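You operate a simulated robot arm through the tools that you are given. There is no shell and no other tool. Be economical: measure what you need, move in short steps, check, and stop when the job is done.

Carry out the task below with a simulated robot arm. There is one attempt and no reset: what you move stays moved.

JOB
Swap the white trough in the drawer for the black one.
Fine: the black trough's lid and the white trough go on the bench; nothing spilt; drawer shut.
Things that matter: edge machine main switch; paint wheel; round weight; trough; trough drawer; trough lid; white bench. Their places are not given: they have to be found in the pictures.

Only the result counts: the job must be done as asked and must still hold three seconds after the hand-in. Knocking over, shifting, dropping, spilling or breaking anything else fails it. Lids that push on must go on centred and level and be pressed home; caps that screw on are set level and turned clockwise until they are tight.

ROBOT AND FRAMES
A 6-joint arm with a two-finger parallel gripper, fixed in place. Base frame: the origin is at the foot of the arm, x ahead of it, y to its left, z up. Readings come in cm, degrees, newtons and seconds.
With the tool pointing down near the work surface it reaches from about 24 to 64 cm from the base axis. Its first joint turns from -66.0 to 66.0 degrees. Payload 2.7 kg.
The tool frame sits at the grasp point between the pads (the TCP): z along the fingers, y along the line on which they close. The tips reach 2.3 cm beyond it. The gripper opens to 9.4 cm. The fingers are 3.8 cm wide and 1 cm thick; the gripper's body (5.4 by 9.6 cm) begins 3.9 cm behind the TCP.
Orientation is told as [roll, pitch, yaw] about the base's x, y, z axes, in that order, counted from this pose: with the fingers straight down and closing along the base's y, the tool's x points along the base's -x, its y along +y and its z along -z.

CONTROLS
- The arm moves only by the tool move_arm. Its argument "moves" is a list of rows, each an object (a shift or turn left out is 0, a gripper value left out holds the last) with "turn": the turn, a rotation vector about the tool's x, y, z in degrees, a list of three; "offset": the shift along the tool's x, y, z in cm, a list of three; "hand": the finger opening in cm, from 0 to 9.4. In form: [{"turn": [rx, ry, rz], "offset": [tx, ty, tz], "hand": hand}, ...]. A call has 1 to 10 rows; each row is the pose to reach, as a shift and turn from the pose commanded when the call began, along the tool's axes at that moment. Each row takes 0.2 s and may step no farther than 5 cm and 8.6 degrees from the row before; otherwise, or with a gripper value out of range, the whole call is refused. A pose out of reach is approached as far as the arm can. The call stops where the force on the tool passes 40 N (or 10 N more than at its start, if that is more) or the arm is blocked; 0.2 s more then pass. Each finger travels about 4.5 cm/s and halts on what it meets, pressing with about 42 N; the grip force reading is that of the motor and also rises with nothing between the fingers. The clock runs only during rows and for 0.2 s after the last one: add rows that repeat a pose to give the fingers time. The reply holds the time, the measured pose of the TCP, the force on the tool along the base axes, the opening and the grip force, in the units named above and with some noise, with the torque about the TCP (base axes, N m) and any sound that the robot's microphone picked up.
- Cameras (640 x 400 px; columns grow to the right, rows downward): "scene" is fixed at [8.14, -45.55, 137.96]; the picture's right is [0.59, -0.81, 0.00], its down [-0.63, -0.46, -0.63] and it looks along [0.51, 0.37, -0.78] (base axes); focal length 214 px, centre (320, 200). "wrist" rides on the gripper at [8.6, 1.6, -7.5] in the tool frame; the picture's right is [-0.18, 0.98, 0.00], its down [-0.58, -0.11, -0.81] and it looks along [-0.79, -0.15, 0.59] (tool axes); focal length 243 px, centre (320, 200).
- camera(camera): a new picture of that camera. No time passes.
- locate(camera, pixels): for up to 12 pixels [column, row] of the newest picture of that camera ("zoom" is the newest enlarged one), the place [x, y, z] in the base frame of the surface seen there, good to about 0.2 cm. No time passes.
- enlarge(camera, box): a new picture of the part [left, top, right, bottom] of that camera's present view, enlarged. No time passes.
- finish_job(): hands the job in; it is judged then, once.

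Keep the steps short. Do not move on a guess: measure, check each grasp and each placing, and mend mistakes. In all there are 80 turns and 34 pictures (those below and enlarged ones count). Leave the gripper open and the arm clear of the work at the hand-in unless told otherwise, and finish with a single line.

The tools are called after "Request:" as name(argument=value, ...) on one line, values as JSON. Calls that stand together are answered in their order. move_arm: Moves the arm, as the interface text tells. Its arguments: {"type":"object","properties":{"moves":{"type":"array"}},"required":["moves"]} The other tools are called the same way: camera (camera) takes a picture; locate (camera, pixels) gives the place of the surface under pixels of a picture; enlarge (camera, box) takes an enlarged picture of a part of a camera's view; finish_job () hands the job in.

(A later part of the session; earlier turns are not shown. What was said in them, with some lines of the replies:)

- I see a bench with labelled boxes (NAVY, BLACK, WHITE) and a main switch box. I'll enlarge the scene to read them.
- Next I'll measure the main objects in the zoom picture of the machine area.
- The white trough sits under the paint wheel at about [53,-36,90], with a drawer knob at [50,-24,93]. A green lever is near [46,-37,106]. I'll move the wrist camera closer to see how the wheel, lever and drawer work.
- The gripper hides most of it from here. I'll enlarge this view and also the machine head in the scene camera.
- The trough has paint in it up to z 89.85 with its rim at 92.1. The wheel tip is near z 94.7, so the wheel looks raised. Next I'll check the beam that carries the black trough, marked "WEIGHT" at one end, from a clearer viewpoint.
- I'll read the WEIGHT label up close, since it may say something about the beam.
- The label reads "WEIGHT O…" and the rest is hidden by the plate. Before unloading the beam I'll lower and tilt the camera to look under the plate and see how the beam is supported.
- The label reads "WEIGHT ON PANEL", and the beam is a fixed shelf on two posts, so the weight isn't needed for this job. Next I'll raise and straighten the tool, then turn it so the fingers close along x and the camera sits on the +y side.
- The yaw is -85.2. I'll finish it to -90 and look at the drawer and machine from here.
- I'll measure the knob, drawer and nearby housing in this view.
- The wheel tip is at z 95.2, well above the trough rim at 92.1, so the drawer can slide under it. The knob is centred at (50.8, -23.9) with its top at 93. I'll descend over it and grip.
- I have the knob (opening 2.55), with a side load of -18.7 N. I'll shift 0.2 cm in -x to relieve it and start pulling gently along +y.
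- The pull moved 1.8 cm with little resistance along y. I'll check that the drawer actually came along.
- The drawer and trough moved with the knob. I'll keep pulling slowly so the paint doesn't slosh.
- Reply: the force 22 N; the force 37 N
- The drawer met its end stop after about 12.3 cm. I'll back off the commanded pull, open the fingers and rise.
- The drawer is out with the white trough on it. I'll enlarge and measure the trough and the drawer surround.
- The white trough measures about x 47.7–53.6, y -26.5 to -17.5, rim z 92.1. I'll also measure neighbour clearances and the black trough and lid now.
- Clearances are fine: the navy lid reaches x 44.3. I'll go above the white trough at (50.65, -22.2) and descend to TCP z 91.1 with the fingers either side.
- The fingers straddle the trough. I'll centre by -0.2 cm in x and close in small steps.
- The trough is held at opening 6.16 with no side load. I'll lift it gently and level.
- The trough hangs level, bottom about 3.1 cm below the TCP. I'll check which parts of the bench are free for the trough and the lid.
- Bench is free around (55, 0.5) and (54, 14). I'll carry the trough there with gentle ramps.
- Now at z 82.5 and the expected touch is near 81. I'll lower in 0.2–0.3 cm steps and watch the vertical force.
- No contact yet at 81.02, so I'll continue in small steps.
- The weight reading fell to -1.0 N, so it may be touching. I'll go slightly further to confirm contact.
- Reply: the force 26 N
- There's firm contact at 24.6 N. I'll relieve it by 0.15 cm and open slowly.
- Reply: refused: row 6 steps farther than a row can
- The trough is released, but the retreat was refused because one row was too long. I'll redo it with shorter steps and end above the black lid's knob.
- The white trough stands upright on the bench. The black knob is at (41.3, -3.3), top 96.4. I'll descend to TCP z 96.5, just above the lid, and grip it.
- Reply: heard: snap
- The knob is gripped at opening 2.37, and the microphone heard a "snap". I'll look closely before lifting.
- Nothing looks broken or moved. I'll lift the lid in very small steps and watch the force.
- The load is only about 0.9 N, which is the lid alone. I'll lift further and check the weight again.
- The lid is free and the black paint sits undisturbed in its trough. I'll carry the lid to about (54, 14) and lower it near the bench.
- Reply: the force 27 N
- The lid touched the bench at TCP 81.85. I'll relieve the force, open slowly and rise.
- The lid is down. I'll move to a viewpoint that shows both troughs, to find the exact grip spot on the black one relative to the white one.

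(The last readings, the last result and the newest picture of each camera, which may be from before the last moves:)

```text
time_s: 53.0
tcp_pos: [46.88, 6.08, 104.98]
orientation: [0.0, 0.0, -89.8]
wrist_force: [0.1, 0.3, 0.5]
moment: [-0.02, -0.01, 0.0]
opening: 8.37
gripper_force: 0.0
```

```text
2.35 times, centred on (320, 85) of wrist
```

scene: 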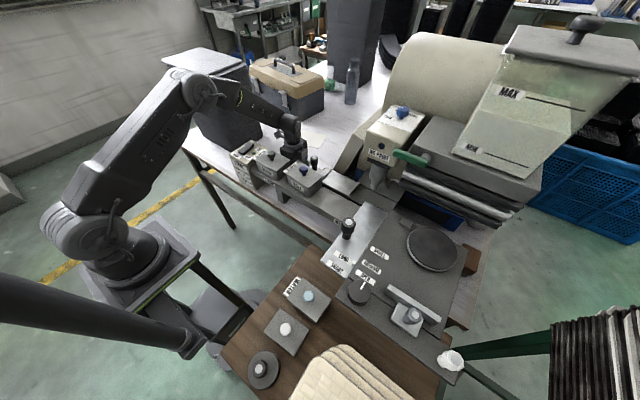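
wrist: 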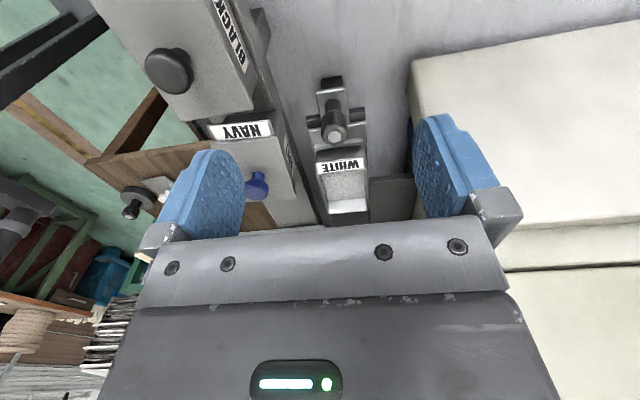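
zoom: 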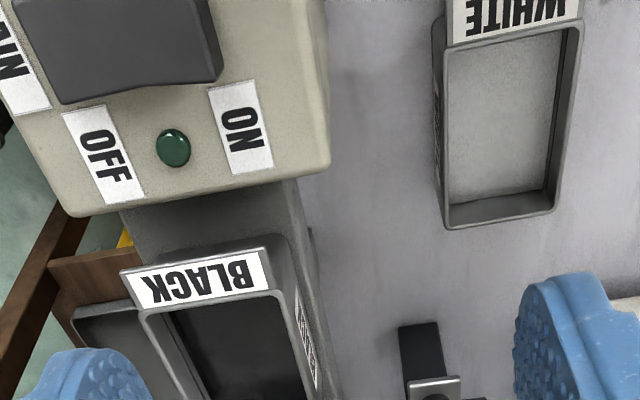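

Request:
locate(camera="zoom", pixels=[[270, 286], [138, 310], [262, 250], [126, 276], [455, 42], [578, 17], [440, 226], [556, 208], [142, 325], [282, 298], [579, 40], [440, 60]])

Request:
locate(camera="zoom", pixels=[[200, 300], [210, 281], [190, 265], [515, 30], [447, 100], [570, 90], [500, 218], [155, 340], [296, 340], [160, 355], [300, 370], [240, 350]])

```text
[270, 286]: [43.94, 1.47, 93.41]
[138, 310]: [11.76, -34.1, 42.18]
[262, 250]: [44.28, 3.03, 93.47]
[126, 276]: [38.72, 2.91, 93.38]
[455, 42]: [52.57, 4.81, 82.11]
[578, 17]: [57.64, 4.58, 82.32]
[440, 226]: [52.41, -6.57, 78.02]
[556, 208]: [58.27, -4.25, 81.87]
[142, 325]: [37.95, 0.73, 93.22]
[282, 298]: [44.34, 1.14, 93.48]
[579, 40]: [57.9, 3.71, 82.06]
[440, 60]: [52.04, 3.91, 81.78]
```

```text
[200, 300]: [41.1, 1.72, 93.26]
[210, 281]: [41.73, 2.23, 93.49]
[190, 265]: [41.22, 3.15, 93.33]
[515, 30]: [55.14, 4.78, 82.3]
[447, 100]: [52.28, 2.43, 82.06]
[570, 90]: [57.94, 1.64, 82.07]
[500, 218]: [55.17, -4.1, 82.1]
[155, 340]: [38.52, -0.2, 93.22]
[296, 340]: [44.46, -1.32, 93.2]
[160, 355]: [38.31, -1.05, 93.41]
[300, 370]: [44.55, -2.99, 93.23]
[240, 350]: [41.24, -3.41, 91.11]
```

The black trough's matching grip spot is (41.4, -2.75) with TCP z 92.05. I'll move above it and descend.

Request:
move_arm(moves=[{"offset": [-3.5, -2, 0], "hand": 8.4}, {"offset": [-7, -4, 0]}, {"offset": [-8.8, -5.45, 0]}, {"offset": [-8.8, -5.45, 4]}, {"offset": [-8.8, -5.45, 8]}, {"offset": [-8.8, -5.45, 11]}, {"offset": [-8.8, -5.45, 12.9]}])

Request:
move_arm(moves=[{"hand": 7.6}, {"hand": 7}, {"hand": 6.7}, {"hand": 6.4}, {"hand": 6.1}, {"hand": 5.8}, {"hand": 5.4}, {"hand": 5}, {"hand": 5}])

```text
time_s: 54.6
tcp_pos: [41.29, -2.67, 92.26]
orientation: [0.1, 0.0, -89.8]
wrist_force: [1.0, -0.1, 0.0]
moment: [-0.01, 0.01, 0.0]
opening: 8.41
gripper_force: 0.1
```

```text
time_s: 56.6
tcp_pos: [41.17, -2.51, 92.2]
orientation: [0.0, 0.0, -89.8]
wrist_force: [0.8, -0.1, 1.8]
moment: [0.02, -0.16, -0.01]
opening: 6.17
gripper_force: 42.1
```

The black trough is gripped squarely at 6.17. I'll lift it gently.

Request:
move_arm(moves=[{"offset": [0, 0, -0.2]}, {"offset": [0, 0, -0.5]}, {"offset": [0, 0, -1]}, {"offset": [0, 0, -1.7]}, {"offset": [0, 0, -2.6]}, {"offset": [0, 0, -3.6]}, {"offset": [0, 0, -4.6]}, {"offset": [0, 0, -5.4]}, {"offset": [0, 0, -6]}, {"offset": [0, 0, -6.3]}])

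Request:
move_arm(moves=[{"offset": [0, 0, -0.3]}, {"offset": [0, 0.3, -0.9]}, {"offset": [0, 0.9, -1.5]}, {"offset": [0, 1.9, -2]}, {"offset": [0, 3.1, -2.2]}, {"offset": [0, 4.5, -2.2]}, {"offset": [0, 6, -2.2]}, {"offset": [0, 7.4, -2.2]}, {"offset": [0, 8.5, -2.2]}, {"offset": [0, 9.1, -2.2]}])

Request:
move_arm(moves=[{"offset": [-0.3, 0, 0]}, {"offset": [-1, 0, 0]}, {"offset": [-2, 0, 0]}, {"offset": [-3.3, 0, 0]}, {"offset": [-4.8, 0, 0]}, {"offset": [-6.3, 0, 0]}, {"offset": [-7.7, 0, 0]}, {"offset": [-8.9, 0, 0]}, {"offset": [-9.6, 0, 0]}, {"offset": [-9.9, 0, 0]}])

```text
time_s: 58.8
tcp_pos: [41.53, -2.68, 98.33]
orientation: [0.0, 0.0, -89.7]
wrist_force: [-0.7, -0.4, -3.1]
moment: [-0.01, -0.01, -0.02]
opening: 6.16
gripper_force: 42.2
```

```text
time_s: 61.0
tcp_pos: [50.57, -2.56, 100.65]
orientation: [-0.1, 0.0, -89.8]
wrist_force: [0.3, -0.7, -3.2]
moment: [0.01, -0.02, -0.04]
opening: 6.16
gripper_force: 41.8
```

```text
time_s: 63.2
tcp_pos: [50.72, -12.35, 100.52]
orientation: [0.0, 0.1, -89.8]
wrist_force: [0.6, -0.2, -3.1]
moment: [0.01, -0.02, 0.0]
opening: 6.15
gripper_force: 41.9
```

Request:
move_arm(moves=[{"offset": [-0.3, 0, 0]}, {"offset": [-1, 0, 0]}, {"offset": [-2, 0, 0]}, {"offset": [-3.3, 0, 0]}, {"offset": [-4.7, 0, 0]}, {"offset": [-6.1, 0, 0]}, {"offset": [-7.4, 0, 0]}, {"offset": [-8.5, 0, 0]}, {"offset": [-9.2, 0, 0]}, {"offset": [-9.5, 0, 0]}])

Request:
move_arm(moves=[{"offset": [0, 0, 0.2]}, {"offset": [0, 0, 0.8]}, {"offset": [0, 0, 1.7]}, {"offset": [0, 0, 2.8]}, {"offset": [0, 0, 4]}, {"offset": [0, 0, 5.2]}, {"offset": [0, 0, 6.3]}, {"offset": [0, 0, 7.1]}, {"offset": [0, 0, 7.6]}, {"offset": [0, 0, 7.9]}])

Request:
enlarge(camera="scene", box=[300, 135, 390, 205])

```text
time_s: 65.4
tcp_pos: [50.45, -21.82, 100.56]
orientation: [0.0, 0.0, -89.8]
wrist_force: [0.1, 0.1, -3.1]
moment: [0.03, -0.07, -0.02]
opening: 6.18
gripper_force: 42.1
```

```text
time_s: 67.6
tcp_pos: [50.74, -21.77, 92.58]
orientation: [0.0, 0.0, -89.7]
wrist_force: [-0.7, 0.1, -3.2]
moment: [0.01, 0.02, 0.0]
opening: 6.16
gripper_force: 41.6
```

```text
5.71 times, centred on (345, 170) of scene
```

zoom: 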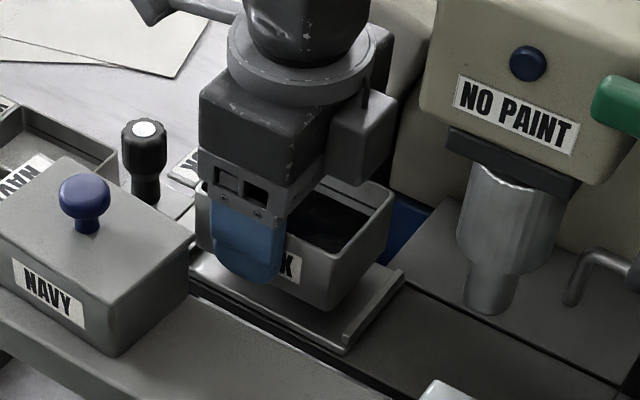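

The trough hovers above the tray. I'll measure its far rim and the tray ridge to align it with the white trough's old position.

Request:
locate(camera="zoom", pixels=[[389, 196], [372, 222], [350, 255], [330, 272], [375, 305], [400, 272], [350, 338], [345, 350], [200, 285], [383, 205], [315, 265], [330, 320]])

```text
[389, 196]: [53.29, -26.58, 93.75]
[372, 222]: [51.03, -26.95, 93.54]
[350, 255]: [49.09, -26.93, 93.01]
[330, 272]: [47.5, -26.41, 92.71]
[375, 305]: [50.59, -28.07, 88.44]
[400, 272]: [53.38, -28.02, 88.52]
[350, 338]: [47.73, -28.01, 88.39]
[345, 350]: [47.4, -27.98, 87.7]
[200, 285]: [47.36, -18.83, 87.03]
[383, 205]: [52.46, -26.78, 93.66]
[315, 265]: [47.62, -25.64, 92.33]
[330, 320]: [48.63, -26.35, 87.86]
```

Far rim at y -26.9, the same as the white trough had, and inside the ridge at about -27.7. I'll lower in small steps.

Request:
move_arm(moves=[{"offset": [0, 0, 0.4]}, {"offset": [0, 0, 0.8]}, {"offset": [0, 0, 1.2]}, {"offset": [0, 0, 1.4]}])

Request:
move_arm(moves=[{"offset": [0, 0, 0.1]}, {"offset": [0, 0, 0.2]}])

Request:
move_arm(moves=[{"offset": [0, 0, 0.1]}])

```text
time_s: 68.6
tcp_pos: [50.58, -22.02, 91.17]
orientation: [0.0, 0.0, -89.8]
wrist_force: [-0.6, 0.5, -3.5]
moment: [0.0, 0.01, -0.01]
opening: 6.17
gripper_force: 41.8
```

```text
time_s: 69.2
tcp_pos: [50.62, -21.89, 90.92]
orientation: [0.1, 0.0, -89.8]
wrist_force: [0.2, -0.4, -2.2]
moment: [0.03, -0.02, 0.01]
opening: 6.17
gripper_force: 41.8
```

```text
time_s: 69.6
tcp_pos: [50.7, -21.89, 90.94]
orientation: [0.0, 0.0, -89.9]
wrist_force: [-0.9, 0.2, 0.6]
moment: [0.15, -0.07, 0.04]
opening: 6.17
gripper_force: 42.5
```

Contact is just starting: the load went from -3.2 to +0.6 N. I'll settle 0.05 cm more, open slowly, then rise.

Request:
move_arm(moves=[{"offset": [0, 0, 0.06]}, {"offset": [0, 0, 0.04], "hand": 6.4}, {"offset": [0, 0, 0.04], "hand": 6.8}, {"offset": [0, 0, 0.04], "hand": 7.4}, {"offset": [0, 0, 0.04], "hand": 8.3}, {"offset": [0, 0, 0.04], "hand": 8.3}])

Request:
move_arm(moves=[{"offset": [0, 0, -2]}, {"offset": [0, 0, -5]}, {"offset": [0, 0, -9]}, {"offset": [0, 0, -12]}, {"offset": [4, 0, -12]}, {"offset": [8, 0, -12], "hand": 5}, {"offset": [10.2, 0, -12], "hand": 5}])

Request:
enlarge(camera="scene", box=[270, 130, 400, 210])

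Request:
locate(camera="zoom", pixels=[[242, 172], [300, 250], [400, 280], [435, 250], [270, 270], [330, 210], [420, 235], [370, 290], [230, 180], [255, 165], [245, 195], [395, 325]])

```text
time_s: 71.0
tcp_pos: [50.59, -21.94, 91.03]
orientation: [0.0, 0.0, -89.8]
wrist_force: [-0.9, -0.4, 0.4]
moment: [-0.01, -0.02, 0.0]
opening: 8.28
gripper_force: 0.1
```

```text
time_s: 72.6
tcp_pos: [50.39, -11.74, 102.9]
orientation: [0.0, 0.0, -89.8]
wrist_force: [-0.5, -0.6, 0.4]
moment: [0.01, 0.01, 0.02]
opening: 5.0
gripper_force: 0.1
```

```text
4.92 times, centred on (335, 170) of scene
```

zoom: 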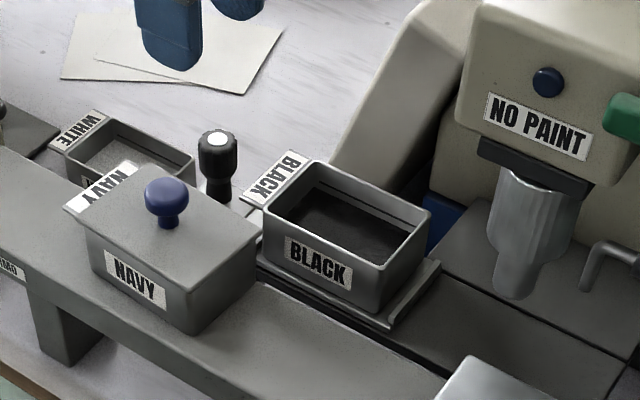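

```text
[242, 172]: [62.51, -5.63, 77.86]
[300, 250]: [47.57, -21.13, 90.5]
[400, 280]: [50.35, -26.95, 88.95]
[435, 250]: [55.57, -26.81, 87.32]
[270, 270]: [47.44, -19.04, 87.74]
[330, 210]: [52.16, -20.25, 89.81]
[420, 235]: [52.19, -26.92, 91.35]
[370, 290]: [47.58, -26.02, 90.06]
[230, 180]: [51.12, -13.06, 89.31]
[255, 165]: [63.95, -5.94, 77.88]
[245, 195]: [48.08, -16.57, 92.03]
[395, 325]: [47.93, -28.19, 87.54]
```

The black trough sits in the tray just as the white one did (rim 92.0, same edges). Next I'll grip the drawer knob again at (50.65, -11.65).

Request:
move_arm(moves=[{"offset": [0, 0.1, 4]}, {"offset": [0, 0.1, 8]}, {"offset": [0, 0.1, 11.3]}, {"offset": [0, 0.1, 11.3], "hand": 4}, {"offset": [0, 0.1, 11.3], "hand": 3}, {"offset": [0, 0.1, 11.3], "hand": 2.4}, {"offset": [0, 0.1, 11.3], "hand": 1.6}, {"offset": [0, 0.1, 11.3], "hand": 1}])

```text
time_s: 74.4
tcp_pos: [50.74, -11.56, 91.66]
orientation: [0.2, 0.0, -89.7]
wrist_force: [24.3, -0.7, -8.9]
moment: [0.06, -0.09, 0.2]
opening: 2.52
gripper_force: 44.9
```

It's gripped with +24 N of side load, so I'll shift +0.2 cm in x and push the drawer in slowly.

Request:
move_arm(moves=[{"offset": [0, 0.2, 0]}, {"offset": [-0.3, 0.2, 0]}, {"offset": [-0.8, 0.2, 0]}, {"offset": [-1.4, 0.2, 0]}, {"offset": [-2.1, 0.2, 0]}, {"offset": [-2.8, 0.2, 0]}, {"offset": [-3.5, 0.2, 0]}, {"offset": [-4.2, 0.2, 0]}, {"offset": [-4.7, 0.2, 0]}, {"offset": [-5, 0.2, 0]}])

Request:
move_arm(moves=[{"offset": [-0.3, 0, 0]}, {"offset": [-0.8, 0, 0]}, {"offset": [-1.4, 0, 0]}, {"offset": [-2.1, 0, 0]}, {"offset": [-2.8, 0, 0]}, {"offset": [-3.5, 0, 0]}, {"offset": [-4.2, 0, 0]}, {"offset": [-4.8, 0, 0]}, {"offset": [-5.2, 0, 0]}, {"offset": [-5.4, 0, 0]}])

Request:
move_arm(moves=[{"offset": [-0.3, 0, 0]}, {"offset": [-0.7, 0, 0]}, {"offset": [-1.1, 0, 0]}, {"offset": [-1.5, 0, 0]}, {"offset": [-1.9, 0, 0]}, {"offset": [-2.2, 0, 0]}, {"offset": [-2.4, 0, 0]}])

```text
time_s: 75.4
tcp_pos: [50.54, -12.98, 91.77]
orientation: [-0.6, 0.0, -89.8]
wrist_force: [-6.8, -0.1, 6.3]
moment: [0.04, 0.2, -0.03]
opening: 2.53
gripper_force: 44.7
stopped in row 5: the force on the tool passed its limit at 42 N (the readings are from after the stop); the commanded pose is now the measured one
```

```text
time_s: 77.6
tcp_pos: [50.69, -18.49, 91.66]
orientation: [-0.4, -0.1, -89.9]
wrist_force: [-18.1, 0.6, 25.9]
moment: [-0.02, 0.2, -0.23]
opening: 2.52
gripper_force: 45.3
```

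```text
time_s: 79.2
tcp_pos: [50.81, -20.81, 91.66]
orientation: [-0.5, -0.1, -90.0]
wrist_force: [-16.1, 0.7, 19.8]
moment: [-0.57, 0.07, -0.08]
opening: 2.51
gripper_force: 44.9
```

About 3.1 cm remain. I'll ease the side and vertical load slightly and finish the push.

Request:
move_arm(moves=[{"offset": [0, -0.12, -0.1]}, {"offset": [-0.4, -0.12, -0.1]}, {"offset": [-0.9, -0.12, -0.1]}, {"offset": [-1.4, -0.12, -0.1]}, {"offset": [-1.9, -0.12, -0.1]}, {"offset": [-2.4, -0.12, -0.1]}, {"offset": [-2.8, -0.12, -0.1]}, {"offset": [-3.1, -0.12, -0.1]}])

Request:
move_arm(moves=[{"offset": [-0.1, 0, 0]}, {"offset": [-0.2, 0, 0]}, {"offset": [-0.3, 0, 0]}])

```text
time_s: 81.0
tcp_pos: [50.69, -23.06, 91.66]
orientation: [-0.9, 0.6, -89.8]
wrist_force: [-7.0, 9.2, 5.9]
moment: [-0.2, 0.27, 0.01]
opening: 2.53
gripper_force: 44.7
stopped in row 8: the force on the tool passed its limit at 42 N (the readings are from after the stop); the commanded pose is now the measured one
```

```text
time_s: 81.8
tcp_pos: [50.76, -23.22, 91.79]
orientation: [-1.1, 1.0, -89.8]
wrist_force: [-5.9, 6.5, 6.7]
moment: [-0.23, 0.26, 0.04]
opening: 2.52
gripper_force: 45.3
stopped in row 3: the force on the tool passed its limit at 41 N (the readings are from after the stop); the commanded pose is now the measured one
```

The push met resistance at y -23.2, and the knob was at about -23.9 when shut. I'll release, rise and look to see whether the drawer is really home.

Request:
move_arm(moves=[{"offset": [0.15, 0, 0]}, {"offset": [0.15, 0, 0], "hand": 3.2}, {"offset": [0.15, 0, 0], "hand": 4}, {"offset": [0.15, 0, 0], "hand": 5}])

Request:
move_arm(moves=[{"turn": [0, 0, 0], "offset": [0, 0, -4]}, {"offset": [0, 0, -8]}, {"offset": [4, 0, -12]}, {"offset": [7, 0, -12]}])

Request:
enlarge(camera="wrist", box=[280, 40, 420, 210])

```text
time_s: 82.8
tcp_pos: [50.77, -23.03, 91.54]
orientation: [-1.0, 1.0, -89.7]
wrist_force: [0.0, 0.0, -0.3]
moment: [0.01, -0.01, -0.02]
opening: 4.99
gripper_force: 0.0
```

```text
refused: row 3 steps farther than a row can; nothing moved
```

```text
2.35 times, centred on (350, 125) of wrist
```

zoom: 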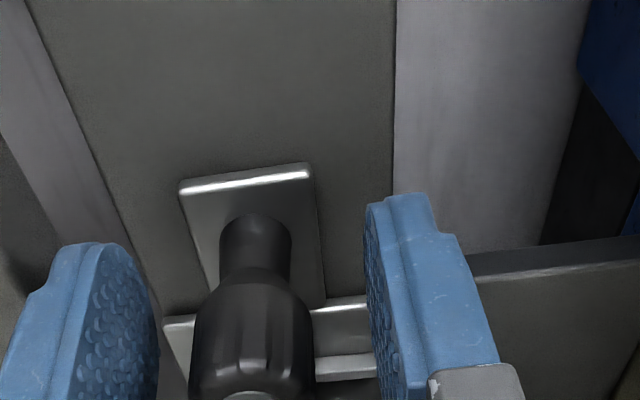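

I'll measure the knob and plate in this close view.

Request:
locate(camera="zoom", pixels=[[250, 396], [250, 300], [255, 235], [250, 177], [245, 185], [345, 370], [345, 310], [230, 392]])

Request:
move_arm(moves=[{"offset": [0, 0, -4]}, {"offset": [0, 0, -8]}, {"offset": [2, 0, -12]}, {"offset": [6, 0, -13]}])

Request:
enlarge(camera="scene", box=[310, 140, 430, 215])

Request:
locate(camera="zoom", pixels=[[184, 172], [175, 180], [192, 165], [255, 225], [440, 265], [425, 290], [345, 262], [320, 290], [143, 240], [300, 205], [365, 210], [440, 330]])

```text
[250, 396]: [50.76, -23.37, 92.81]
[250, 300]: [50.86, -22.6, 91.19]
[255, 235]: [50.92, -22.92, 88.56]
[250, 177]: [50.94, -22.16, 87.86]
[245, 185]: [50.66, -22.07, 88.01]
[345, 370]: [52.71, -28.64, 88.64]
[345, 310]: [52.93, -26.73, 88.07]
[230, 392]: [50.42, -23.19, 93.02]
```

```text
time_s: 83.8
tcp_pos: [51.04, -17.26, 104.85]
orientation: [-1.1, 1.0, -89.8]
wrist_force: [-0.1, -1.0, -0.4]
moment: [-0.03, -0.01, -0.03]
opening: 4.99
gripper_force: 0.2
```

```text
5.33 times, centred on (370, 178) of scene
```

zoom: 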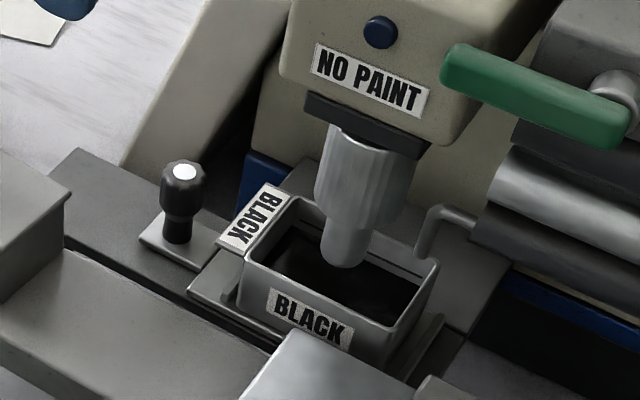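

```text
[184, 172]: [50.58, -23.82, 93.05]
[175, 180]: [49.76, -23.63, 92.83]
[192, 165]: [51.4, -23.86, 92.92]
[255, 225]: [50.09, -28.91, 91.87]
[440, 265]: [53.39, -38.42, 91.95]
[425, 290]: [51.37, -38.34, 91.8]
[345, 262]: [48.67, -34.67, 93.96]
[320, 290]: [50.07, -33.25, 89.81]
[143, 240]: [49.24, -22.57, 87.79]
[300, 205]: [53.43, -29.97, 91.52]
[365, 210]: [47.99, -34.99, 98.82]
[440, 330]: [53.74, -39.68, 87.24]
```

Compared with the first picture (same zoom box), the knob, tray and trough are in exactly the same pixels, so the drawer is shut with the black trough in it. I'll raise the arm clear and do a last check of the bench.

Request:
move_arm(moves=[{"offset": [0, 0, -4], "hand": 9.4}, {"offset": [0, -4, -6]}, {"offset": [0, -8.5, -7]}, {"offset": [0, -13, -8]}, {"offset": [0, -16, -8]}])

Request:
enlarge(camera="scene", box=[220, 90, 400, 210])

```text
time_s: 85.0
tcp_pos: [34.95, -17.54, 112.94]
orientation: [-1.1, 1.0, -89.7]
wrist_force: [0.3, 0.5, 0.7]
moment: [0.0, 0.02, 0.02]
opening: 9.42
gripper_force: 0.1
```

```text
3.33 times, centred on (310, 150) of scene
```

zoom: 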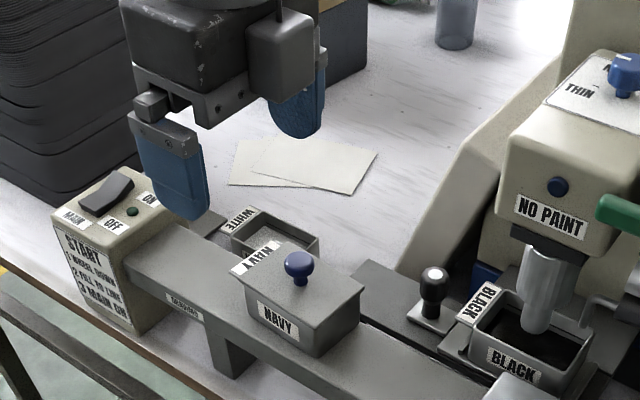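

Everything is in place: the white trough and the lid are on the bench, the black trough is in the shut drawer, and the gripper is open and clear. I'll hand in.

Request:
finish_job()

```text
The job is handed in.
```

The black trough is in the shut drawer, and the white trough and the black lid are on the bench with no spill seen.
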